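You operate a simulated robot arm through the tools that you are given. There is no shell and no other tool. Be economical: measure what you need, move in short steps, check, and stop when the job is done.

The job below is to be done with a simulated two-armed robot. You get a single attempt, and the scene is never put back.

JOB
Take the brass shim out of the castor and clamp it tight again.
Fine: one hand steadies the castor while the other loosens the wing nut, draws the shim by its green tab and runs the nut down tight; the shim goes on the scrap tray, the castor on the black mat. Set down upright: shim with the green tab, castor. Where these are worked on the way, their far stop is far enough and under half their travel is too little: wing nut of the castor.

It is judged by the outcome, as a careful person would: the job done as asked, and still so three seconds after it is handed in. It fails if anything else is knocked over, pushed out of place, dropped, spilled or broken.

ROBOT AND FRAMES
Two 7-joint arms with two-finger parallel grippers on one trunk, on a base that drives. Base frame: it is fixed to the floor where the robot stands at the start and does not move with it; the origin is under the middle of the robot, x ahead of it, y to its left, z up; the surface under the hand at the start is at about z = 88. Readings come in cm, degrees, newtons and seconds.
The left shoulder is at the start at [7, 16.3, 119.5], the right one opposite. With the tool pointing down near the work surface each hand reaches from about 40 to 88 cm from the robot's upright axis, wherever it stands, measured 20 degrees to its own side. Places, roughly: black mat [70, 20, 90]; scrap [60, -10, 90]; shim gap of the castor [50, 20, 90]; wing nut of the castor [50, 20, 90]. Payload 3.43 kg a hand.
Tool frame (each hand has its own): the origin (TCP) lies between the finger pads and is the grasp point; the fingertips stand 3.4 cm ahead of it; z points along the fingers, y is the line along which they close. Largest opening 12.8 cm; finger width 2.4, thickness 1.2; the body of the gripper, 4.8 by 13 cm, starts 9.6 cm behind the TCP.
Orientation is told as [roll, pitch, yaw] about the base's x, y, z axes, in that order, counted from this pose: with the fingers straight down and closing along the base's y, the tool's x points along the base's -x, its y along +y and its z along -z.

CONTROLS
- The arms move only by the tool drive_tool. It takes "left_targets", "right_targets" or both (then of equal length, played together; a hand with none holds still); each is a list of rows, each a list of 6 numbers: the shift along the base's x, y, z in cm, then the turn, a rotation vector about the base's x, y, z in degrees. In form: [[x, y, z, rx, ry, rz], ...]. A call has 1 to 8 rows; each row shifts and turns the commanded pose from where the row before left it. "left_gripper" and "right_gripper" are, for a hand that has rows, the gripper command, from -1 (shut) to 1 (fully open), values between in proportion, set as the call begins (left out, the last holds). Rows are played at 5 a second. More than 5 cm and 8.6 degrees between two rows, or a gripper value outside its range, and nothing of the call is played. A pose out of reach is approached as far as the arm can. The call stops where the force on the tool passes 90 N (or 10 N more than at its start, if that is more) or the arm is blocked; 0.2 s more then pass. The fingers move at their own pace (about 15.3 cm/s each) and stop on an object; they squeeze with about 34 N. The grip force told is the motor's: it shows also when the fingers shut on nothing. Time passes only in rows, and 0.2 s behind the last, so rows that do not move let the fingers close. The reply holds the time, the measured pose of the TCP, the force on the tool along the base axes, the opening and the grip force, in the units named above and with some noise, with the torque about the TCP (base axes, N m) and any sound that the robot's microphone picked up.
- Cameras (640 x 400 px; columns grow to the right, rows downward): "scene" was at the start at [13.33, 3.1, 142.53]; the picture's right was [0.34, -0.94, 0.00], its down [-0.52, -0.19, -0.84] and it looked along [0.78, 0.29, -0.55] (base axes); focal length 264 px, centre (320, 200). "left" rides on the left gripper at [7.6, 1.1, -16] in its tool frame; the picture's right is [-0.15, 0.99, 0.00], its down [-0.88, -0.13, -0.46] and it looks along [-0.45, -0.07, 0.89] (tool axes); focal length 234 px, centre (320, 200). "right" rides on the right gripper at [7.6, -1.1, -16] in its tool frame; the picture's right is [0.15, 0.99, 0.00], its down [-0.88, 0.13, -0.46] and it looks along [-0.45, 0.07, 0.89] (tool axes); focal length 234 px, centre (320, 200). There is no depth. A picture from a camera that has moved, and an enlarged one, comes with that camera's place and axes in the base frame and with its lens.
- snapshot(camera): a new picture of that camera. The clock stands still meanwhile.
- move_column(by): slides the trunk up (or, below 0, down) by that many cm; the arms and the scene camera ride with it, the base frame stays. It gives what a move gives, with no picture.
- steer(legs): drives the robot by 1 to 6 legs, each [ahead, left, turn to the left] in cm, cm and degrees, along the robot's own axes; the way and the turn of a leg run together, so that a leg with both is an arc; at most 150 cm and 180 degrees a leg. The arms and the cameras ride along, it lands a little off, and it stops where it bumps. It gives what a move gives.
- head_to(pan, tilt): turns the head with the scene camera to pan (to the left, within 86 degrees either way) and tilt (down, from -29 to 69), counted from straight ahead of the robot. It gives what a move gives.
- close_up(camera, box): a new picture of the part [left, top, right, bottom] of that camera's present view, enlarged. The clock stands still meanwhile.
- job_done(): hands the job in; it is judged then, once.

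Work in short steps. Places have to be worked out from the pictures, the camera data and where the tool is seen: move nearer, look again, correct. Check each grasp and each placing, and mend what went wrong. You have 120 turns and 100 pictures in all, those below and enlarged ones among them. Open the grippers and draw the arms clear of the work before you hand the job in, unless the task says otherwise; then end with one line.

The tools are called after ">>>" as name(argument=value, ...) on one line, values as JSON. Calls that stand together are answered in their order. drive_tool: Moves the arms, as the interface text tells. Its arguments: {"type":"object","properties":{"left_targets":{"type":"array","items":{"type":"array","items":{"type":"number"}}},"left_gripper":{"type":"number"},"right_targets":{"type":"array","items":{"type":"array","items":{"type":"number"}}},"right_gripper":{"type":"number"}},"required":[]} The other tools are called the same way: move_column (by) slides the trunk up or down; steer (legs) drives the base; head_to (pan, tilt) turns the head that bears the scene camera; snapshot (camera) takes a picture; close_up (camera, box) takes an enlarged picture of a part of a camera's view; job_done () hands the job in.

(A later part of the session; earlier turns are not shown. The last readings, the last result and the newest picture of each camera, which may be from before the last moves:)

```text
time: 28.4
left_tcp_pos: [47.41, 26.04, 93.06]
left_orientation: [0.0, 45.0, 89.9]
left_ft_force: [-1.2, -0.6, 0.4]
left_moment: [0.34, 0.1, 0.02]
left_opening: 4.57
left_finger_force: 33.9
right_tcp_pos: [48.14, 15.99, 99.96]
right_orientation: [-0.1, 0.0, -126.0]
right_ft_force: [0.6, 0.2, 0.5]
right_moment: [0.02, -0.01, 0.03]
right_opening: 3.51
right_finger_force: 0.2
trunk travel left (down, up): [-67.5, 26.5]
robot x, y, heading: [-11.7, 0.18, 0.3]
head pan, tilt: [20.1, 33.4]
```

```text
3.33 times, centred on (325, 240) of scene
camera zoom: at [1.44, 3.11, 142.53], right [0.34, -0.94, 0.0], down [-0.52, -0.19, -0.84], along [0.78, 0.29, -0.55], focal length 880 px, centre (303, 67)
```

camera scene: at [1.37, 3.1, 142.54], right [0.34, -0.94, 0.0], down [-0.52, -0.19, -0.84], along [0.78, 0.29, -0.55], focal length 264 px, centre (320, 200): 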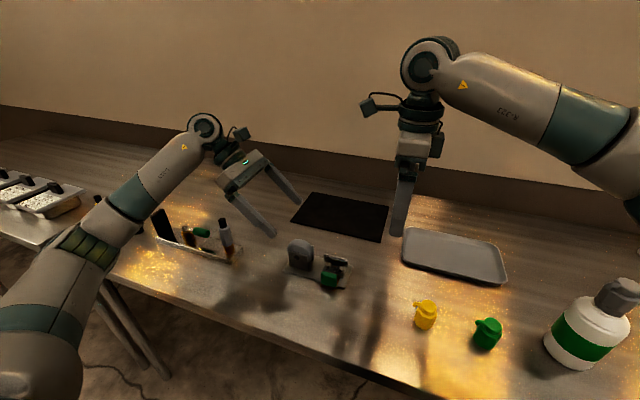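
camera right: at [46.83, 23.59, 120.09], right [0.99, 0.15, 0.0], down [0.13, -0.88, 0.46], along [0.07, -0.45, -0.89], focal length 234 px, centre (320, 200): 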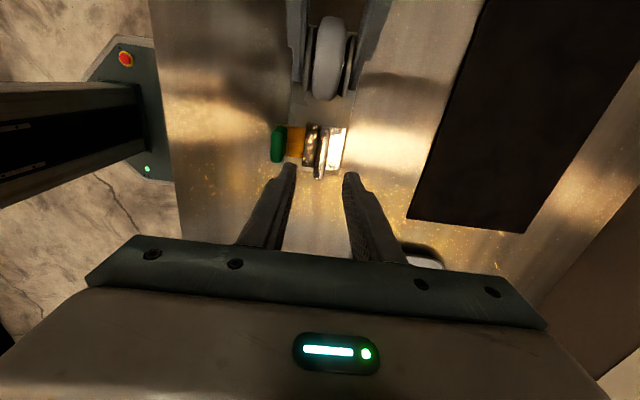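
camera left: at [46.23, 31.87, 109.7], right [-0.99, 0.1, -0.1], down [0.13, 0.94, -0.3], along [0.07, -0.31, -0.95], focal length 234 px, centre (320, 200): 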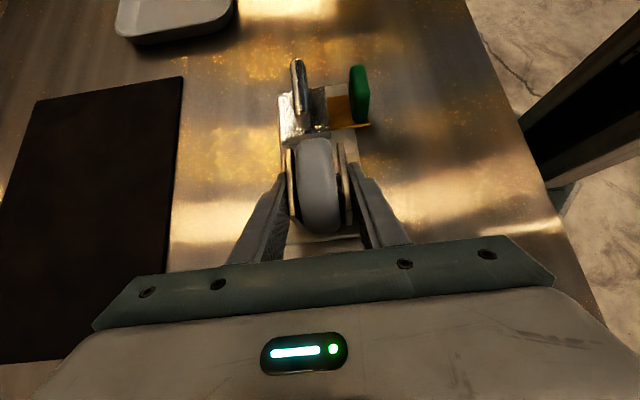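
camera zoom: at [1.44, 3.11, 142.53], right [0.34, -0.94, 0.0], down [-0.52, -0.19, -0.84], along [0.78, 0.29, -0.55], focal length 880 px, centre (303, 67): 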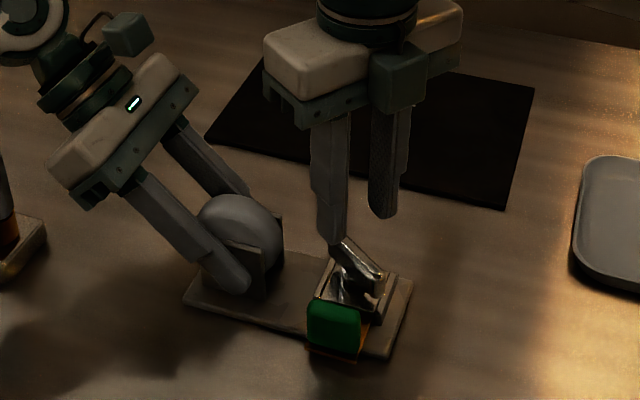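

The bar lines up again between the fingers. I descend 4.3 cm, close, and turn further.

>>> drive_tool(right_targets=[[0, 0, -2, 0, 0, 0], [0, 0, -1.5, 0, 0, 0], [0, 0, -0.7, 0, 0, 0], [0, 0, 0, 0, 0, 0]])

>>> drive_tool(right_targets=[[0, 0, 0, 0, 0, 0], [0, 0, 0, 0, 0, 0], [0, 0, 0, 0, 0, 0]], right_gripper=-1)

>>> drive_tool(right_targets=[[0, 0, 0, 0, 0, 8], [0, 0, 0, 0, 0, 8], [0, 0, 0, 0, 0, 8]])

```text
time: 29.4
left_tcp_pos: [47.3, 25.95, 93.15]
left_orientation: [0.0, 45.0, 89.9]
left_ft_force: [-0.8, -0.1, -0.2]
left_moment: [0.35, 0.07, -0.01]
left_opening: 4.6
left_finger_force: 34.3
right_tcp_pos: [48.32, 15.82, 95.72]
right_orientation: [0.1, 0.0, -125.9]
right_ft_force: [0.5, 0.2, -0.4]
right_moment: [-0.01, 0.0, 0.01]
right_opening: 3.53
right_finger_force: 0.0
trunk travel left (down, up): [-67.5, 26.5]
robot x, y, heading: [-11.81, 0.07, 0.2]
head pan, tilt: [20.1, 33.4]
```

```text
time: 30.2
left_tcp_pos: [47.51, 25.9, 93.02]
left_orientation: [0.0, 45.0, 90.0]
left_ft_force: [2.2, -0.8, -0.4]
left_moment: [0.33, 0.19, 0.21]
left_opening: 4.57
left_finger_force: 33.8
right_tcp_pos: [48.32, 16.0, 95.78]
right_orientation: [0.0, 0.0, -125.9]
right_ft_force: [-1.7, 1.9, -0.2]
right_moment: [-0.01, -0.22, -0.03]
right_opening: 1.36
right_finger_force: 34.1
trunk travel left (down, up): [-67.5, 26.5]
robot x, y, heading: [-12.06, -0.12, -0.2]
head pan, tilt: [20.1, 33.4]
```

```text
time: 31.0
left_tcp_pos: [47.4, 25.97, 93.07]
left_orientation: [0.1, 45.0, 89.9]
left_ft_force: [-1.3, -1.3, 0.6]
left_moment: [0.92, -0.12, -0.25]
left_opening: 4.57
left_finger_force: 34.5
right_tcp_pos: [48.22, 15.93, 95.8]
right_orientation: [0.0, 0.1, -101.9]
right_ft_force: [3.3, 0.7, 0.5]
right_moment: [-0.93, 0.08, 0.01]
right_opening: 1.35
right_finger_force: 33.7
trunk travel left (down, up): [-67.5, 26.5]
robot x, y, heading: [-12.33, 0.03, 0.1]
head pan, tilt: [20.1, 33.4]
```

It's still free (168° so far). I keep turning with a tiny lift.

>>> drive_tool(right_targets=[[0, 0, 0.02, 0, 0, 8], [0, 0, 0.02, 0, 0, 8], [0, 0, 0.02, 0, 0, 8], [0, 0, 0.02, 0, 0, 8], [0, 0, 0.02, 0, 0, 8]])

>>> drive_tool(right_targets=[[0, 0, 0.02, 0, 0, 8], [0, 0, 0.02, 0, 0, 8], [0, 0, 0.02, 0, 0, 8], [0, 0, 0.02, 0, 0, 8], [0, 0, 0.02, 0, 0, 8]])

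>>> close_up(camera="scene", box=[290, 215, 370, 295])

```text
time: 32.2
left_tcp_pos: [47.51, 26.04, 93.05]
left_orientation: [0.0, 45.1, 89.9]
left_ft_force: [-6.1, -3.5, 8.0]
left_moment: [-0.98, -0.43, 0.37]
left_opening: 4.55
left_finger_force: 33.8
right_tcp_pos: [48.14, 15.86, 95.91]
right_orientation: [0.0, -0.1, -62.0]
right_ft_force: [5.2, 2.3, -7.9]
right_moment: [-0.02, 0.18, -1.01]
right_opening: 1.51
right_finger_force: 34.2
trunk travel left (down, up): [-67.5, 26.5]
robot x, y, heading: [-11.77, 0.09, -0.1]
head pan, tilt: [20.1, 33.4]
```

```text
time: 33.4
left_tcp_pos: [47.42, 25.97, 93.12]
left_orientation: [0.1, 45.0, 89.9]
left_ft_force: [-10.6, -1.4, 8.1]
left_moment: [-0.07, -0.45, 1.36]
left_opening: 4.59
left_finger_force: 34.4
right_tcp_pos: [48.29, 15.81, 96.1]
right_orientation: [0.0, 0.0, -22.1]
right_ft_force: [13.6, 1.2, -1.0]
right_moment: [0.01, 0.18, -2.86]
right_opening: 3.56
right_finger_force: 33.9
trunk travel left (down, up): [-67.5, 26.5]
robot x, y, heading: [-12.07, 0.01, -0.2]
head pan, tilt: [20.1, 33.4]
```

```text
5.00 times, centred on (330, 255) of scene
camera zoom: at [1.47, 3.09, 142.54], right [0.34, -0.94, 0.0], down [-0.52, -0.19, -0.83], along [0.78, 0.29, -0.55], focal length 1320 px, centre (270, -75)
```

zoom: 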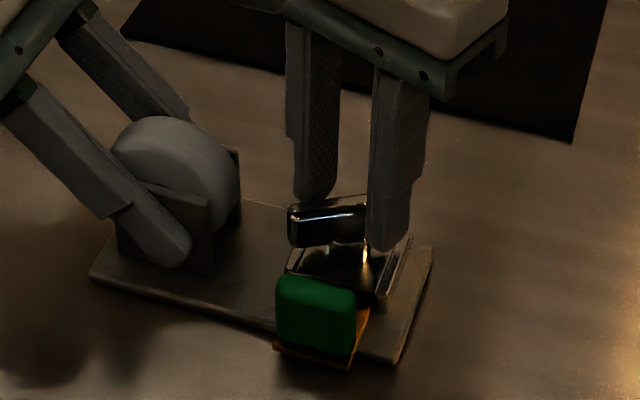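

The far stop came at about 200° of turning: torque rises and the bar levers the fingers apart. I turn back ~40° to relieve, then open and rise.

>>> drive_tool(right_targets=[[0, 0, 0, 0, 0, -8.4], [0, 0, 0, 0, 0, -8.4], [0, 0, 0, 0, 0, -8.4], [0, 0, 0, 0, 0, -8.4], [0, 0, 0, 0, 0, -8.4]], right_gripper=-0.42)

>>> drive_tool(right_targets=[[0, 0, 1.5, 0, 0, 0], [0, 0, 3, 0, 0, 0], [0, 0, 3, 0, 0, 0]])

>>> close_up(camera="right", box=[220, 60, 420, 200])

>>> close_up(camera="scene", box=[290, 215, 370, 295])

>>> close_up(camera="left", box=[250, 20, 410, 140])

```text
time: 34.6
left_tcp_pos: [47.35, 25.97, 93.01]
left_orientation: [0.0, 45.0, 89.9]
left_ft_force: [-1.6, -0.5, 0.4]
left_moment: [0.34, 0.27, 0.09]
left_opening: 4.58
left_finger_force: 34.2
right_tcp_pos: [48.16, 16.01, 96.07]
right_orientation: [0.0, 0.0, -63.9]
right_ft_force: [0.0, 0.2, -0.2]
right_moment: [-0.01, 0.02, 0.0]
right_opening: 3.71
right_finger_force: 0.1
trunk travel left (down, up): [-67.5, 26.5]
robot x, y, heading: [-11.61, 0.26, -0.2]
head pan, tilt: [20.1, 33.4]
```

```text
time: 35.4
left_tcp_pos: [47.38, 25.96, 93.06]
left_orientation: [0.0, 45.0, 90.1]
left_ft_force: [-1.3, 0.9, -0.2]
left_moment: [0.37, 0.24, 0.04]
left_opening: 4.57
left_finger_force: 34.6
right_tcp_pos: [48.07, 15.85, 103.41]
right_orientation: [0.0, 0.1, -64.0]
right_ft_force: [0.0, 0.2, -0.1]
right_moment: [0.02, 0.03, -0.03]
right_opening: 3.71
right_finger_force: 0.0
trunk travel left (down, up): [-67.5, 26.5]
robot x, y, heading: [-11.82, 0.05, -0.0]
head pan, tilt: [20.1, 33.4]
```

```text
2.86 times, centred on (320, 130) of right
camera zoom: at [43.76, 22.16, 119.34], right [0.82, 0.57, 0.0], down [0.5, -0.73, 0.46], along [0.26, -0.38, -0.89], focal length 669 px, centre (320, 400)
```

zoom: 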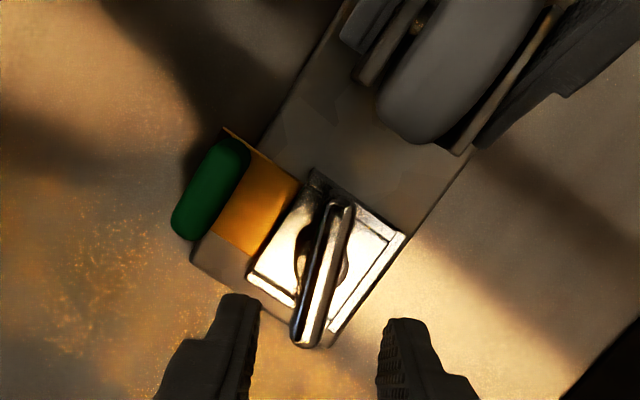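

```text
5.00 times, centred on (330, 255) of scene
camera zoom: at [1.43, 3.11, 142.52], right [0.34, -0.94, 0.0], down [-0.52, -0.19, -0.84], along [0.78, 0.29, -0.55], focal length 1320 px, centre (270, -75)
```

zoom: 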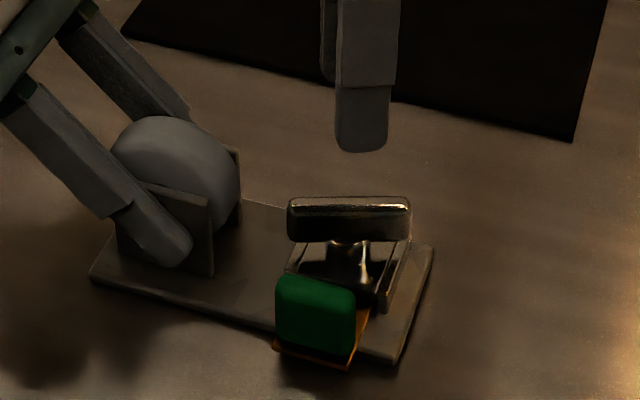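

```text
3.33 times, centred on (330, 80) of left
camera zoom: at [46.24, 31.89, 109.68], right [-0.99, 0.1, -0.1], down [0.13, 0.94, -0.3], along [0.07, -0.31, -0.95], focal length 781 px, centre (287, 600)
```

zoom: 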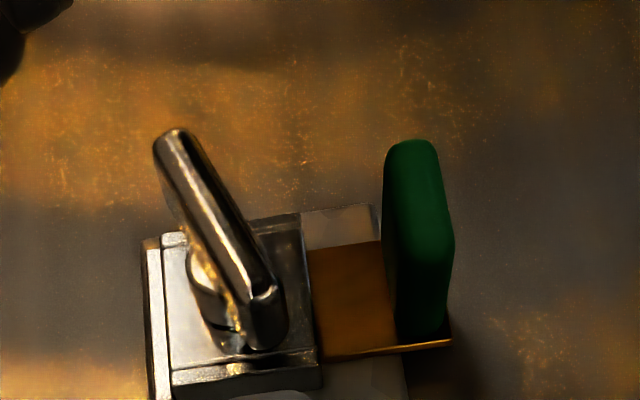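

The nut is at its stop and the tab centre is about [42.9, 16.0], top z≈92.8. I turn the right hand back to yaw −90, narrow it to ~3 cm, and move over the tab.

>>> drive_tool(right_targets=[[-1.7, 0, 0, 0, 0, -8], [-1.7, 0, 0, 0, 0, -8], [-1.7, 0.1, 0, 0, 0, -8], [0, 0, -2, 0, 0, -2], [0, 0, -2, 0, 0, 0], [0, 0, 0, 0, 0, 0]], right_gripper=-0.53)

>>> close_up(camera="right", box=[220, 60, 420, 200])

>>> close_up(camera="left", box=[250, 20, 410, 140])

```text
time: 36.8
left_tcp_pos: [47.45, 26.02, 93.02]
left_orientation: [0.0, 45.1, 89.9]
left_ft_force: [-0.5, -0.5, 0.1]
left_moment: [0.35, 0.09, -0.06]
left_opening: 4.58
left_finger_force: 34.4
right_tcp_pos: [43.0, 16.2, 99.54]
right_orientation: [0.0, 0.1, -89.9]
right_ft_force: [0.8, -0.3, -0.3]
right_moment: [0.01, 0.01, -0.01]
right_opening: 3.02
right_finger_force: 0.0
trunk travel left (down, up): [-67.5, 26.5]
robot x, y, heading: [-11.47, 0.26, 0.3]
head pan, tilt: [20.1, 33.4]
```

```text
2.86 times, centred on (320, 130) of right
camera zoom: at [41.83, 23.64, 115.39], right [0.99, 0.15, 0.0], down [0.13, -0.88, 0.46], along [0.07, -0.45, -0.89], focal length 669 px, centre (320, 400)
```

zoom: 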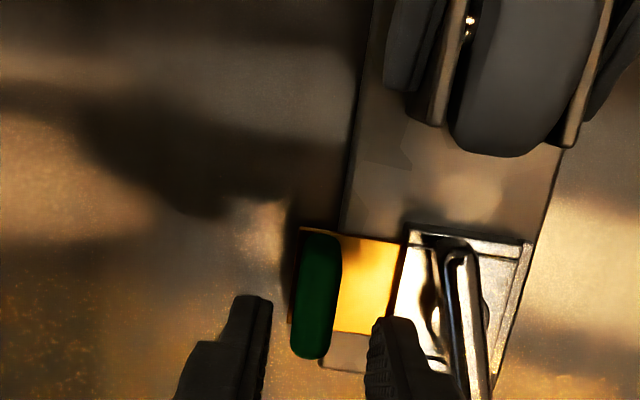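

```text
3.33 times, centred on (330, 80) of left
camera zoom: at [46.26, 31.88, 109.68], right [-0.99, 0.1, -0.1], down [0.13, 0.94, -0.3], along [0.07, -0.31, -0.95], focal length 781 px, centre (287, 600)
```

zoom: 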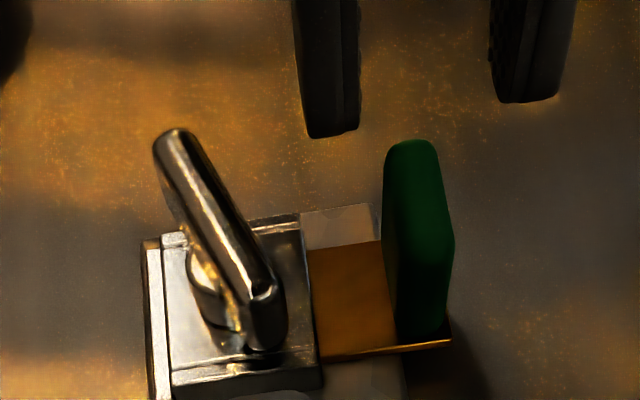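

The tab is well centred under the fingers ([42.9, 16.3]). I descend 5.7 cm.

>>> drive_tool(right_targets=[[0, 0, -2.5, 0, 0, 0], [0, 0, -2, 0, 0, 0], [0, 0, -1.2, 0, 0, 0], [0, 0, 0, 0, 0, 0]])

>>> close_up(camera="right", box=[220, 60, 420, 200])

>>> close_up(camera="left", box=[250, 20, 410, 140])

```text
time: 37.8
left_tcp_pos: [47.44, 26.04, 92.98]
left_orientation: [-0.1, 45.0, 89.9]
left_ft_force: [-0.5, -0.7, 0.3]
left_moment: [0.32, 0.03, -0.03]
left_opening: 4.56
left_finger_force: 34.3
right_tcp_pos: [43.13, 16.09, 93.7]
right_orientation: [0.0, 0.0, -89.9]
right_ft_force: [-0.7, -0.3, -0.3]
right_moment: [-0.01, 0.01, -0.01]
right_opening: 3.02
right_finger_force: 0.0
trunk travel left (down, up): [-67.5, 26.5]
robot x, y, heading: [-11.55, -0.18, 0.2]
head pan, tilt: [20.1, 33.4]
```

```text
2.86 times, centred on (320, 130) of right
camera zoom: at [41.98, 23.52, 109.59], right [0.99, 0.15, 0.0], down [0.13, -0.88, 0.46], along [0.07, -0.45, -0.89], focal length 669 px, centre (320, 400)
```

zoom: 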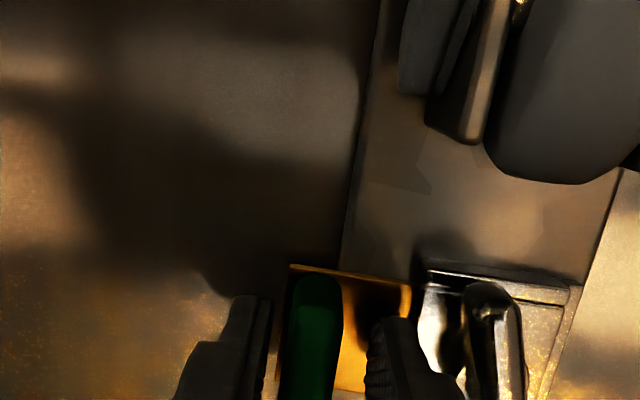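

```text
3.33 times, centred on (330, 80) of left
camera zoom: at [46.26, 31.88, 109.68], right [-0.99, 0.1, -0.1], down [0.13, 0.94, -0.3], along [0.07, -0.31, -0.95], focal length 781 px, centre (287, 600)
```

zoom: 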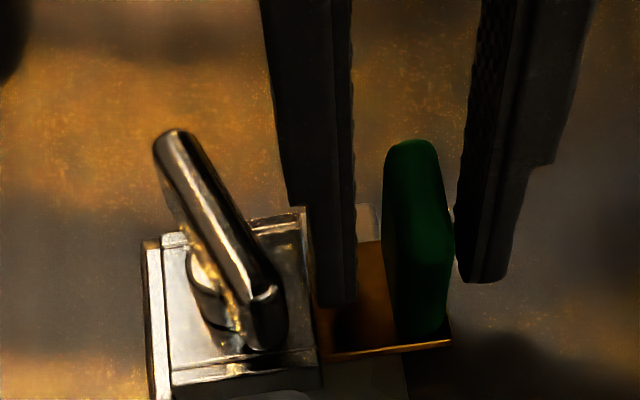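

The fingers straddle the tab, so I close.

>>> drive_tool(right_targets=[[0, 0, 0, 0, 0, 0], [0, 0, 0, 0, 0, 0], [0, 0, 0, 0, 0, 0]], right_gripper=-1)

>>> drive_tool(right_targets=[[-0.4, 0, 0, 0, 0, 0], [-0.4, 0, 0, 0, 0, 0], [-0.4, 0, 0, 0, 0, 0]])

>>> close_up(camera="left", box=[250, 20, 410, 140])

```text
time: 38.6
left_tcp_pos: [47.48, 26.05, 93.01]
left_orientation: [-0.1, 45.1, 89.9]
left_ft_force: [15.3, -0.5, -4.2]
left_moment: [1.1, -0.19, 1.3]
left_opening: 4.59
left_finger_force: 33.9
right_tcp_pos: [43.13, 16.07, 93.71]
right_orientation: [0.0, 0.0, -89.8]
right_ft_force: [-14.1, 1.0, 8.0]
right_moment: [0.01, 0.01, 0.0]
right_opening: 1.38
right_finger_force: 33.9
trunk travel left (down, up): [-67.5, 26.5]
robot x, y, heading: [-12.12, 0.01, -0.1]
head pan, tilt: [20.1, 33.4]
```

```text
time: 39.4
left_tcp_pos: [47.37, 25.92, 92.94]
left_orientation: [0.0, 45.0, 89.9]
left_ft_force: [-0.6, -0.4, -0.5]
left_moment: [0.23, 0.01, 0.02]
left_opening: 4.58
left_finger_force: 34.3
right_tcp_pos: [41.89, 16.04, 93.88]
right_orientation: [0.0, 0.0, -90.0]
right_ft_force: [-1.1, -0.1, 0.0]
right_moment: [0.01, 0.01, -0.04]
right_opening: 1.41
right_finger_force: 33.5
trunk travel left (down, up): [-67.5, 26.5]
robot x, y, heading: [-11.43, -0.07, 0.0]
head pan, tilt: [20.1, 33.4]
```

```text
3.33 times, centred on (330, 80) of left
camera zoom: at [46.24, 31.86, 109.67], right [-0.99, 0.11, -0.1], down [0.13, 0.94, -0.3], along [0.07, -0.31, -0.95], focal length 781 px, centre (287, 600)
```

zoom: 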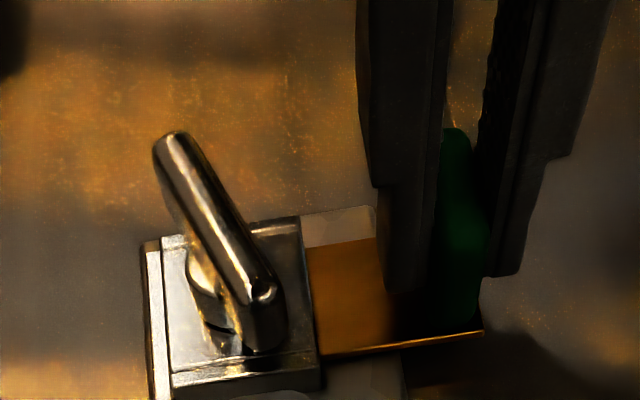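

The shim slides with almost no resistance. I draw it straight out another 6.4 cm.

>>> drive_tool(right_targets=[[-0.8, 0, 0, 0, 0, 0], [-0.8, 0, 0, 0, 0, 0], [-0.8, 0, 0, 0, 0, 0], [-0.8, 0, 0, 0, 0, 0], [-0.8, 0, 0, 0, 0, 0], [-0.8, 0, 0, 0, 0, 0], [-0.8, 0, 0, 0, 0, 0], [-0.8, 0, 0, 0, 0, 0]])

>>> snapshot(camera="left")

>>> snapshot(camera="scene")

```text
time: 41.2
left_tcp_pos: [47.28, 25.97, 92.96]
left_orientation: [0.0, 44.9, 90.0]
left_ft_force: [-1.2, 0.0, -0.2]
left_moment: [0.26, -0.05, -0.01]
left_opening: 4.59
left_finger_force: 34.0
right_tcp_pos: [35.35, 15.94, 93.72]
right_orientation: [0.0, 0.0, -89.9]
right_ft_force: [-0.7, 0.1, 1.1]
right_moment: [0.01, -0.01, 0.02]
right_opening: 1.38
right_finger_force: 33.9
trunk travel left (down, up): [-67.5, 26.5]
robot x, y, heading: [-11.82, -0.07, 0.1]
head pan, tilt: [20.1, 33.4]
```

```text
57 pictures are left
camera left: at [46.26, 31.89, 109.67], right [-0.99, 0.1, -0.1], down [0.13, 0.94, -0.3], along [0.07, -0.31, -0.95], focal length 234 px, centre (320, 200)
```

left: 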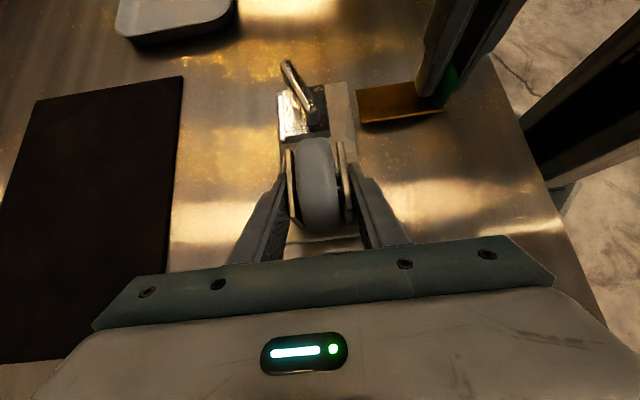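

```text
56 pictures are left
camera scene: at [1.47, 3.12, 142.53], right [0.34, -0.94, 0.0], down [-0.52, -0.19, -0.83], along [0.78, 0.29, -0.55], focal length 264 px, centre (320, 200)
```

scene: 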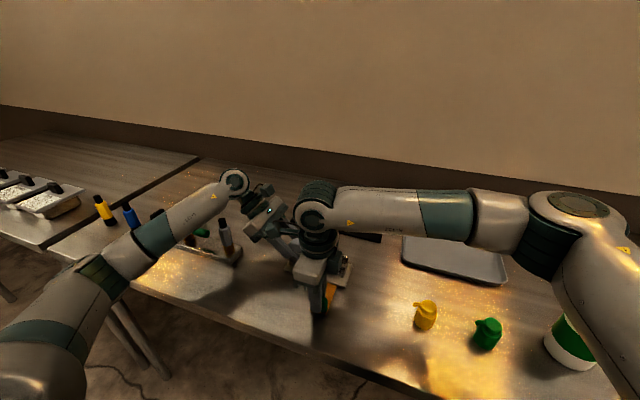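

The shim is free. I lift it and carry it towards the tray (centre about [61, −11]).

>>> drive_tool(right_targets=[[0, 0, 2, 0, 0, 0], [0, 0, 4, 0, 0, 0], [0, 0, 4, 0, 0, 0], [0, -2, 2, 0, 0, 0]])

>>> drive_tool(right_targets=[[2.9, -3.1, 0, 0, 0, 0], [2.9, -3.1, 0, 0, 0, 0], [2.9, -3.1, 0, 0, 0, 0], [2.9, -3.1, 0, 0, 0, 0], [2.9, -3.1, 0, 0, 0, 0], [2.9, -3.1, 0, 0, 0, 0], [2.9, -3.1, 0, 0, 0, 0], [2.5, -3.1, 0, 0, 0, 0]])

>>> snapshot(camera="right")

>>> close_up(camera="scene", box=[300, 150, 540, 320])

```text
time: 42.2
left_tcp_pos: [47.45, 25.91, 93.04]
left_orientation: [0.0, 44.9, 89.9]
left_ft_force: [-0.4, -0.8, 0.1]
left_moment: [0.26, -0.04, 0.01]
left_opening: 4.61
left_finger_force: 34.2
right_tcp_pos: [35.42, 13.74, 105.76]
right_orientation: [-0.1, -0.2, -89.9]
right_ft_force: [0.5, -0.4, -0.3]
right_moment: [0.05, 0.0, 0.0]
right_opening: 1.39
right_finger_force: 34.2
trunk travel left (down, up): [-67.5, 26.5]
robot x, y, heading: [-11.94, -0.15, -0.1]
head pan, tilt: [20.1, 33.4]
```

```text
time: 44.0
left_tcp_pos: [47.62, 26.0, 93.0]
left_orientation: [0.1, 45.0, 89.9]
left_ft_force: [0.0, -0.5, 0.0]
left_moment: [0.21, -0.09, -0.01]
left_opening: 4.55
left_finger_force: 34.0
right_tcp_pos: [58.39, -10.65, 105.63]
right_orientation: [-0.1, 0.1, -89.9]
right_ft_force: [-0.2, -0.9, -0.3]
right_moment: [0.0, 0.0, 0.0]
right_opening: 1.38
right_finger_force: 34.0
trunk travel left (down, up): [-67.5, 26.5]
robot x, y, heading: [-11.81, 0.12, -0.0]
head pan, tilt: [20.1, 33.4]
```

```text
55 pictures are left
camera right: at [57.28, -3.2, 121.58], right [0.99, 0.15, 0.0], down [0.13, -0.88, 0.45], along [0.07, -0.45, -0.89], focal length 234 px, centre (320, 200)
```

right: 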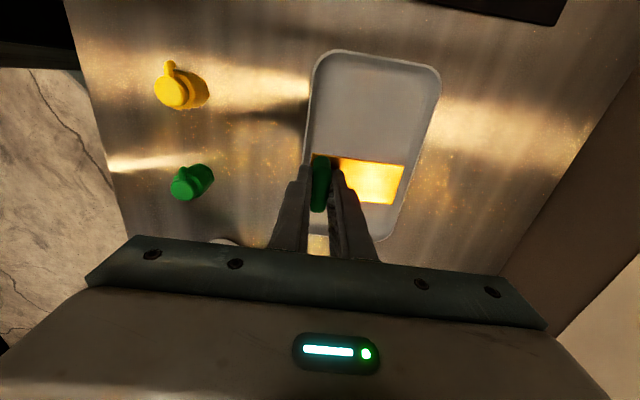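

```text
2.35 times, centred on (420, 235) of scene
camera zoom: at [1.52, 3.0, 142.52], right [0.34, -0.94, 0.0], down [-0.52, -0.19, -0.83], along [0.78, 0.29, -0.55], focal length 621 px, centre (85, 118)
```

zoom: 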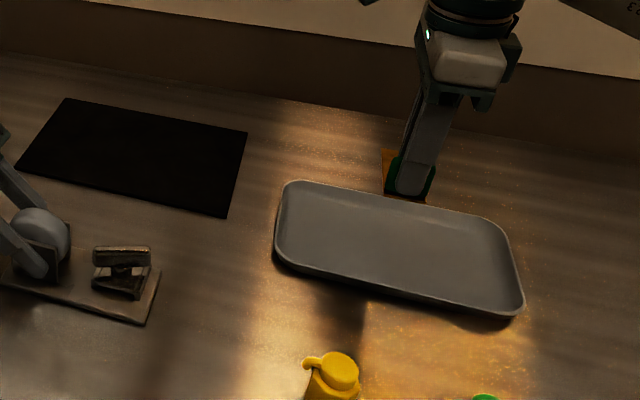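

The tray spans about x 57–72, y −25…−1, so the hand needs to shift to about [62, −13]. I do that and lower in part.

>>> drive_tool(right_targets=[[3.6, -2.2, 0, 0, 0, 0], [0, 0, -3, 0, 0, 0], [0, 0, -3, 0, 0, 0], [0, 0, -3, 0, 0, 0], [0, 0, -1, 0, 0, 0], [0, 0, 0, 0, 0, 0]])

>>> close_up(camera="right", box=[220, 40, 460, 240])

>>> close_up(camera="scene", box=[390, 190, 510, 290])

```text
time: 45.4
left_tcp_pos: [47.41, 26.0, 93.08]
left_orientation: [0.0, 45.0, 89.9]
left_ft_force: [0.1, -0.4, -0.2]
left_moment: [0.27, -0.11, -0.01]
left_opening: 4.57
left_finger_force: 34.1
right_tcp_pos: [62.03, -13.05, 95.71]
right_orientation: [0.0, 0.0, -89.8]
right_ft_force: [-0.1, -0.3, 0.5]
right_moment: [0.0, 0.03, 0.02]
right_opening: 1.38
right_finger_force: 34.1
trunk travel left (down, up): [-67.5, 26.5]
robot x, y, heading: [-11.91, -0.05, 0.3]
head pan, tilt: [20.1, 33.4]
```

```text
2.00 times, centred on (340, 140) of right
camera zoom: at [60.85, -5.47, 111.69], right [0.99, 0.15, 0.0], down [0.13, -0.88, 0.46], along [0.07, -0.45, -0.89], focal length 468 px, centre (280, 320)
```

zoom: 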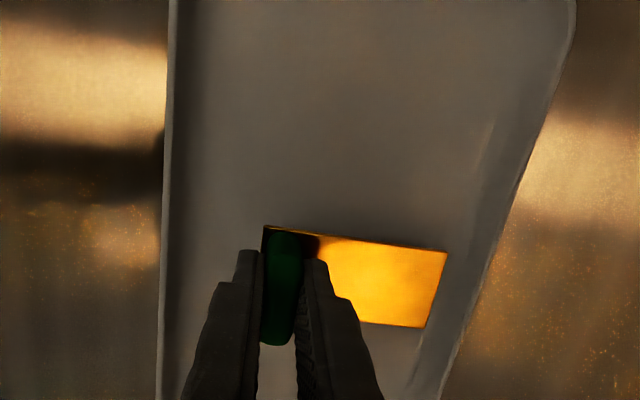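

```text
4.00 times, centred on (450, 240) of scene
camera zoom: at [1.49, 3.1, 142.53], right [0.34, -0.94, 0.0], down [-0.52, -0.19, -0.83], along [0.78, 0.29, -0.55], focal length 1056 px, centre (-200, 40)
```

zoom: 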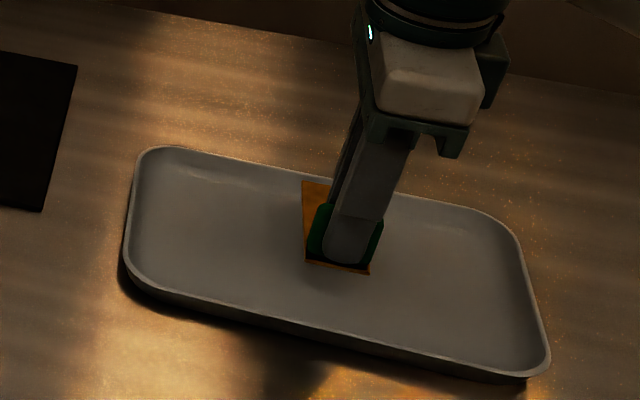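

It's well over the tray. I shift −0.8 in x and lower gently until contact.

>>> drive_tool(right_targets=[[-0.8, 0, -0.5, 0, 0, 0], [0, 0, -0.5, 0, 0, 0], [0, 0, -0.4, 0, 0, 0], [0, 0, -0.3, 0, 0, 0], [0, 0, 0, 0, 0, 0]])

>>> drive_tool(right_targets=[[0, 0, -0.2, 0, 0, 0], [0, 0, -0.2, 0, 0, 0], [0, 0, 0, 0, 0, 0]])

>>> close_up(camera="scene", box=[390, 190, 510, 290])

```text
time: 46.6
left_tcp_pos: [47.47, 25.91, 93.14]
left_orientation: [0.1, 45.0, 89.9]
left_ft_force: [-0.2, -0.7, 1.0]
left_moment: [0.19, -0.04, 0.0]
left_opening: 4.58
left_finger_force: 33.8
right_tcp_pos: [61.11, -12.86, 94.11]
right_orientation: [0.0, 0.0, -89.9]
right_ft_force: [0.5, -0.9, -0.2]
right_moment: [-0.02, 0.02, -0.06]
right_opening: 1.38
right_finger_force: 34.2
trunk travel left (down, up): [-67.5, 26.5]
robot x, y, heading: [-11.46, -0.1, 0.1]
head pan, tilt: [20.1, 33.4]
```

```text
time: 47.4
left_tcp_pos: [47.41, 25.96, 93.0]
left_orientation: [0.0, 45.0, 89.9]
left_ft_force: [0.2, 0.0, 0.0]
left_moment: [0.21, -0.02, 0.0]
left_opening: 4.57
left_finger_force: 33.8
right_tcp_pos: [61.02, -12.93, 93.68]
right_orientation: [0.1, 0.0, -89.9]
right_ft_force: [-0.6, 1.2, -0.8]
right_moment: [0.03, -0.01, 0.0]
right_opening: 1.38
right_finger_force: 34.2
trunk travel left (down, up): [-67.5, 26.5]
robot x, y, heading: [-11.87, 0.06, 0.2]
head pan, tilt: [20.1, 33.4]
```

```text
4.00 times, centred on (450, 240) of scene
camera zoom: at [1.48, 3.1, 142.53], right [0.34, -0.94, 0.0], down [-0.52, -0.19, -0.83], along [0.78, 0.29, -0.55], focal length 1056 px, centre (-200, 40)
```

zoom: 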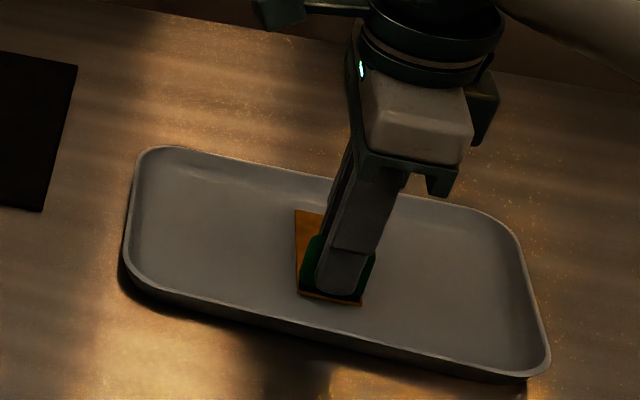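

No contact yet, so I lower further in 0.2 cm steps.

>>> drive_tool(right_targets=[[0, 0, -0.2, 0, 0, 0], [0, 0, -0.15, 0, 0, 0], [0, 0, 0, 0, 0, 0]])

>>> drive_tool(right_targets=[[0, 0, -0.15, 0, 0, 0], [0, 0, -0.1, 0, 0, 0], [0, 0, 0, 0, 0, 0]])

```text
time: 48.2
left_tcp_pos: [47.49, 25.96, 93.12]
left_orientation: [-0.1, 45.0, 89.8]
left_ft_force: [0.5, -0.1, -0.1]
left_moment: [0.26, -0.01, -0.01]
left_opening: 4.55
left_finger_force: 34.4
right_tcp_pos: [61.01, -12.92, 93.38]
right_orientation: [0.0, 0.0, -89.9]
right_ft_force: [0.4, 0.5, -0.7]
right_moment: [-0.01, 0.04, 0.03]
right_opening: 1.38
right_finger_force: 33.8
trunk travel left (down, up): [-67.5, 26.5]
robot x, y, heading: [-12.16, 0.12, 0.0]
head pan, tilt: [20.1, 33.4]
```

```text
time: 49.0
left_tcp_pos: [47.35, 25.97, 92.99]
left_orientation: [0.0, 45.0, 89.8]
left_ft_force: [0.4, -0.8, 0.7]
left_moment: [0.2, -0.04, -0.01]
left_opening: 4.57
left_finger_force: 34.0
right_tcp_pos: [61.03, -13.04, 93.15]
right_orientation: [0.1, 0.0, -89.9]
right_ft_force: [0.5, -0.6, 3.3]
right_moment: [0.05, -0.06, 0.0]
right_opening: 1.35
right_finger_force: 34.0
trunk travel left (down, up): [-67.5, 26.5]
robot x, y, heading: [-11.59, 0.2, -0.0]
head pan, tilt: [20.1, 33.4]
```

Contact at z≈93.15 (3.3 N). I release gently and rise.

>>> drive_tool(right_targets=[[0, 0, -0.05, 0, 0, 0], [0, 0, 0, 0, 0, 0], [0, 0, 0, 0, 0, 0]], right_gripper=-0.55)

>>> drive_tool(right_targets=[[0, 0, 1.5, 0, 0, 0], [0, 0, 3, 0, 0, 0], [0, 0, 4, 0, 0, 0], [0, 0, 3, 0, 0, 0]])

>>> close_up(camera="right", box=[220, 40, 460, 240])

```text
time: 49.8
left_tcp_pos: [47.34, 25.98, 93.0]
left_orientation: [0.1, 45.0, 89.8]
left_ft_force: [-0.5, -0.1, -0.8]
left_moment: [0.25, -0.01, -0.01]
left_opening: 4.56
left_finger_force: 34.4
right_tcp_pos: [60.97, -13.08, 92.95]
right_orientation: [0.1, 0.1, -89.9]
right_ft_force: [-0.1, 0.2, 0.6]
right_moment: [0.01, 0.01, 0.01]
right_opening: 2.9
right_finger_force: 0.1
trunk travel left (down, up): [-67.5, 26.5]
robot x, y, heading: [-11.89, 0.01, -0.0]
head pan, tilt: [20.1, 33.4]
```

```text
time: 50.8
left_tcp_pos: [47.41, 25.95, 93.04]
left_orientation: [0.1, 44.9, 89.8]
left_ft_force: [-1.5, 0.3, 0.2]
left_moment: [0.25, 0.11, -0.02]
left_opening: 4.59
left_finger_force: 34.3
right_tcp_pos: [60.83, -12.98, 104.61]
right_orientation: [0.0, 0.0, -89.9]
right_ft_force: [-0.2, -0.1, -0.7]
right_moment: [0.04, 0.05, -0.02]
right_opening: 2.87
right_finger_force: 0.1
trunk travel left (down, up): [-67.5, 26.5]
robot x, y, heading: [-11.92, 0.0, 0.2]
head pan, tilt: [20.1, 33.4]
```

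```text
2.00 times, centred on (340, 140) of right
camera zoom: at [59.72, -5.48, 120.53], right [0.99, 0.15, 0.0], down [0.13, -0.88, 0.46], along [0.07, -0.45, -0.89], focal length 468 px, centre (280, 320)
```

zoom: 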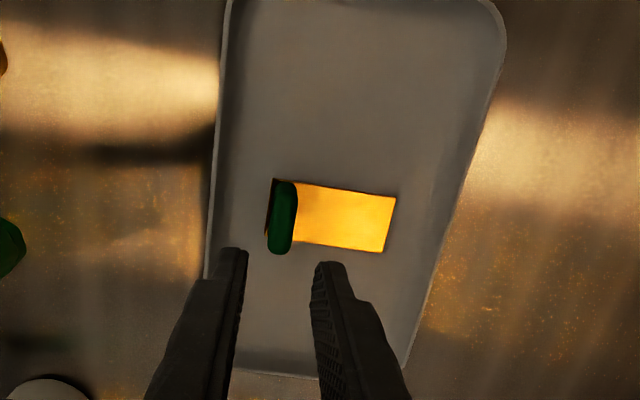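

The shim sits flat with its tab up on the tray. I return the right hand over the nut, yaw about −66 to match the bar.

>>> drive_tool(right_targets=[[-1.6, 3.6, 0, 0, 0, 3], [-1.6, 3.6, 0, 0, 0, 3], [-1.6, 3.6, 0, 0, 0, 3], [-1.6, 3.6, 0, 0, 0, 3], [-1.6, 3.6, 0, 0, 0, 3], [-1.6, 3.6, 0, 0, 0, 3], [-1.6, 3.6, -0.5, 0, 0, 3], [-1.5, 3.7, -0.5, 0, 0, 3]], right_gripper=-0.42)

>>> close_up(camera="right", box=[220, 60, 420, 200])

```text
time: 52.6
left_tcp_pos: [47.26, 26.03, 93.06]
left_orientation: [0.0, 45.2, 89.9]
left_ft_force: [-0.2, 1.8, 0.0]
left_moment: [0.35, 0.1, -0.03]
left_opening: 4.57
left_finger_force: 34.3
right_tcp_pos: [48.31, 16.04, 103.57]
right_orientation: [-0.1, -0.1, -65.9]
right_ft_force: [0.1, 0.4, -0.6]
right_moment: [-0.03, -0.02, 0.01]
right_opening: 3.74
right_finger_force: 0.0
trunk travel left (down, up): [-67.5, 26.5]
robot x, y, heading: [-11.89, 0.08, -0.1]
head pan, tilt: [20.1, 33.4]
```

```text
2.86 times, centred on (320, 130) of right
camera zoom: at [44.22, 22.53, 119.51], right [0.84, 0.54, 0.0], down [0.48, -0.75, 0.46], along [0.24, -0.39, -0.89], focal length 669 px, centre (320, 400)
```

zoom: 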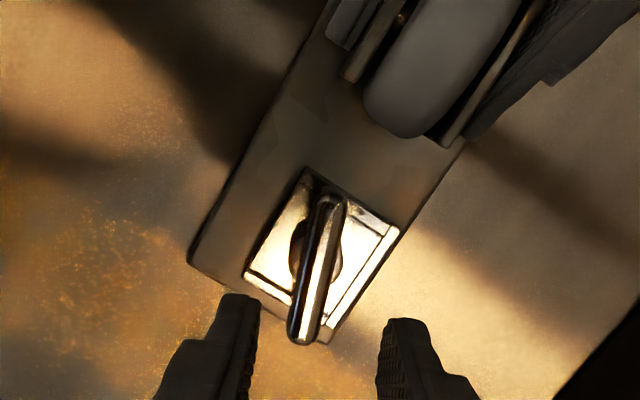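

It's aligned. I descend to about z 95.9 and close on the bar.

>>> drive_tool(right_targets=[[-0.1, -0.1, -3, 0, 0, 0], [0, 0, -3, 0, 0, 0], [0, 0, -1.6, 0, 0, 0], [0, 0, 0, 0, 0, 0]])

>>> drive_tool(right_targets=[[0, 0, 0, 0, 0, 0], [0, 0, 0, 0, 0, 0], [0, 0, 0, 0, 0, 0]], right_gripper=-1)

>>> drive_tool(right_targets=[[0, 0, 0, 0, 0, -8], [0, 0, -0.02, 0, 0, -8], [0, 0, -0.02, 0, 0, -8], [0, 0, -0.02, 0, 0, -8], [0, 0, -0.02, 0, 0, -8], [0, 0, -0.02, 0, 0, -8]])

```text
time: 53.6
left_tcp_pos: [47.43, 26.01, 93.06]
left_orientation: [0.0, 45.0, 90.0]
left_ft_force: [0.4, 0.7, -0.5]
left_moment: [0.26, 0.05, 0.01]
left_opening: 4.56
left_finger_force: 34.3
right_tcp_pos: [48.17, 15.85, 95.89]
right_orientation: [0.0, 0.1, -65.9]
right_ft_force: [-1.0, -1.0, -0.4]
right_moment: [0.0, 0.01, -0.05]
right_opening: 3.7
right_finger_force: 0.0
trunk travel left (down, up): [-67.5, 26.5]
robot x, y, heading: [-11.85, 0.06, 0.1]
head pan, tilt: [20.1, 33.4]
```

```text
time: 54.4
left_tcp_pos: [47.33, 26.02, 93.12]
left_orientation: [0.1, 45.0, 89.9]
left_ft_force: [-2.2, -1.2, 0.0]
left_moment: [0.12, -0.24, 0.57]
left_opening: 4.59
left_finger_force: 33.3
right_tcp_pos: [48.21, 15.88, 96.02]
right_orientation: [0.0, 0.0, -65.9]
right_ft_force: [2.3, 1.3, -0.7]
right_moment: [-0.15, 0.16, -0.72]
right_opening: 1.38
right_finger_force: 33.9
trunk travel left (down, up): [-67.5, 26.5]
robot x, y, heading: [-11.95, 0.14, 0.2]
head pan, tilt: [20.1, 33.4]
```

```text
time: 55.8
left_tcp_pos: [47.46, 26.0, 93.03]
left_orientation: [0.0, 45.0, 90.0]
left_ft_force: [8.3, -2.7, -1.7]
left_moment: [-0.05, 0.29, 0.61]
left_opening: 4.58
left_finger_force: 34.3
right_tcp_pos: [48.3, 15.87, 95.93]
right_orientation: [-0.1, 0.0, -114.0]
right_ft_force: [-6.7, 3.1, 5.9]
right_moment: [1.02, -0.34, 0.03]
right_opening: 1.36
right_finger_force: 33.5
trunk travel left (down, up): [-67.5, 26.5]
robot x, y, heading: [-11.79, 0.24, 0.2]
head pan, tilt: [20.1, 33.4]
```

It turns freely (48° clockwise). I continue down with the thread.

>>> drive_tool(right_targets=[[0, 0, 0, 0, 0, -8], [0, 0, -0.02, 0, 0, -8], [0, 0, -0.02, 0, 0, -8], [0, 0, -0.02, 0, 0, -8], [0, 0, -0.02, 0, 0, -8], [0, 0, -0.02, 0, 0, -8]])

>>> close_up(camera="scene", box=[270, 180, 390, 300])

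```text
time: 57.2
left_tcp_pos: [47.41, 25.92, 92.94]
left_orientation: [0.0, 45.0, 89.8]
left_ft_force: [10.3, -6.4, -5.8]
left_moment: [1.02, 0.43, 0.88]
left_opening: 4.59
left_finger_force: 33.8
right_tcp_pos: [48.2, 15.74, 95.74]
right_orientation: [0.0, 0.0, -162.0]
right_ft_force: [-10.0, 4.5, 11.1]
right_moment: [0.38, -0.37, -0.02]
right_opening: 1.31
right_finger_force: 34.3
trunk travel left (down, up): [-67.5, 26.5]
robot x, y, heading: [-12.02, 0.13, -0.1]
head pan, tilt: [20.1, 33.4]
```

```text
3.33 times, centred on (330, 240) of scene
camera zoom: at [1.45, 3.07, 142.53], right [0.34, -0.94, 0.0], down [-0.52, -0.19, -0.84], along [0.78, 0.29, -0.55], focal length 880 px, centre (287, 67)
```

zoom: 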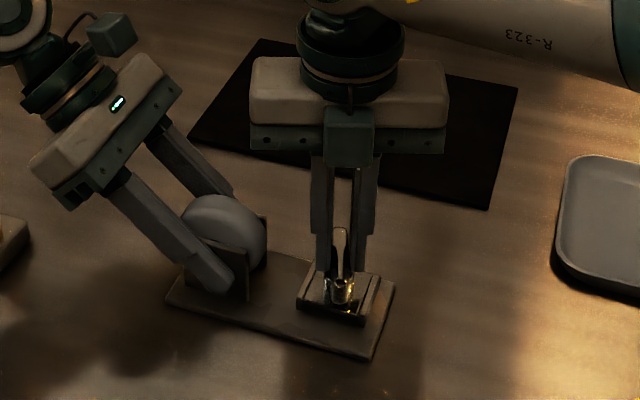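

It's turned 96° clockwise with no resisting torque. I continue, easing off the downward and lateral bias.

>>> drive_tool(right_targets=[[-0.08, 0.04, 0.05, 0, 0, -8], [0, 0, 0, 0, 0, -8], [0, 0, 0, 0, 0, -8], [0, 0, 0, 0, 0, -8], [0, 0, 0, 0, 0, -8]])

>>> drive_tool(right_targets=[[0, 0, -0.02, 0, 0, -8], [0, 0, -0.02, 0, 0, -8], [0, 0, -0.02, 0, 0, -8], [0, 0, 0, 0, 0, -8]])

```text
time: 58.4
left_tcp_pos: [47.47, 25.86, 93.01]
left_orientation: [0.0, 45.1, 89.9]
left_ft_force: [0.0, -5.7, 1.1]
left_moment: [0.07, 0.33, -0.09]
left_opening: 4.61
left_finger_force: 34.7
right_tcp_pos: [48.17, 15.9, 95.65]
right_orientation: [0.0, 0.0, 158.0]
right_ft_force: [-0.4, 6.2, -0.1]
right_moment: [-0.02, -0.33, 0.03]
right_opening: 1.36
right_finger_force: 34.2
trunk travel left (down, up): [-67.5, 26.5]
robot x, y, heading: [-11.91, -0.03, -0.1]
head pan, tilt: [20.1, 33.4]
```

```text
time: 59.4
left_tcp_pos: [47.51, 25.92, 93.02]
left_orientation: [0.0, 45.0, 89.8]
left_ft_force: [-1.7, -8.8, 0.4]
left_moment: [0.49, 0.35, -0.32]
left_opening: 4.63
left_finger_force: 34.0
right_tcp_pos: [48.13, 15.86, 95.76]
right_orientation: [-0.1, -0.1, 126.0]
right_ft_force: [3.7, 9.5, 0.2]
right_moment: [-0.48, -0.59, 0.01]
right_opening: 1.35
right_finger_force: 33.6
trunk travel left (down, up): [-67.5, 26.5]
robot x, y, heading: [-11.59, -0.19, -0.0]
head pan, tilt: [20.1, 33.4]
```

168° clockwise now. I continue in smaller batches, watching for the tightening torque or the wrist limit.

>>> drive_tool(right_targets=[[0, 0, 0, 0, 0, -8], [0, 0, 0, 0, 0, -8], [0, 0, -0.02, 0, 0, -8]])

>>> close_up(camera="scene", box=[270, 180, 390, 300])

```text
time: 60.2
left_tcp_pos: [47.38, 25.92, 93.11]
left_orientation: [0.0, 45.0, 90.0]
left_ft_force: [-4.1, -9.7, -0.7]
left_moment: [0.46, -0.16, -0.36]
left_opening: 4.57
left_finger_force: 34.1
right_tcp_pos: [48.24, 15.76, 95.86]
right_orientation: [0.0, 0.0, 101.9]
right_ft_force: [5.7, 9.8, 5.1]
right_moment: [-0.33, -0.3, -0.01]
right_opening: 1.35
right_finger_force: 33.9
trunk travel left (down, up): [-67.5, 26.5]
robot x, y, heading: [-11.87, -0.26, -0.1]
head pan, tilt: [20.1, 33.4]
```

```text
3.33 times, centred on (330, 240) of scene
camera zoom: at [1.45, 3.11, 142.53], right [0.34, -0.94, 0.0], down [-0.52, -0.19, -0.83], along [0.78, 0.29, -0.55], focal length 880 px, centre (287, 67)
```

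zoom: 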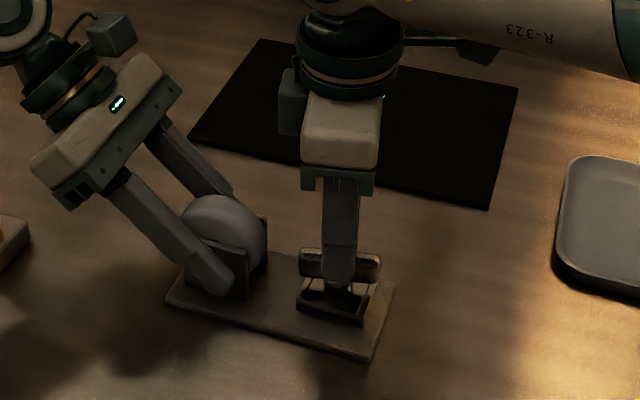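

192° clockwise. A few more rows.

>>> drive_tool(right_targets=[[0, 0, -0.05, 0, 0, -8], [0, 0, 0, 0, 0, -8], [0, 0, 0, 0, 0, -8]])

```text
time: 61.0
left_tcp_pos: [47.43, 26.01, 93.02]
left_orientation: [0.0, 45.0, 89.9]
left_ft_force: [0.0, -7.3, -3.3]
left_moment: [-0.21, 0.0, -0.85]
left_opening: 4.59
left_finger_force: 33.7
right_tcp_pos: [48.19, 15.77, 95.78]
right_orientation: [-0.1, 0.1, 86.0]
right_ft_force: [3.3, 7.5, 13.6]
right_moment: [0.45, -0.08, 0.89]
right_opening: 1.39
right_finger_force: 33.7
right hand out of reach, approached as far as the arm can: row 3
trunk travel left (down, up): [-67.5, 26.5]
robot x, y, heading: [-11.83, -0.08, 0.1]
head pan, tilt: [20.1, 33.4]
```

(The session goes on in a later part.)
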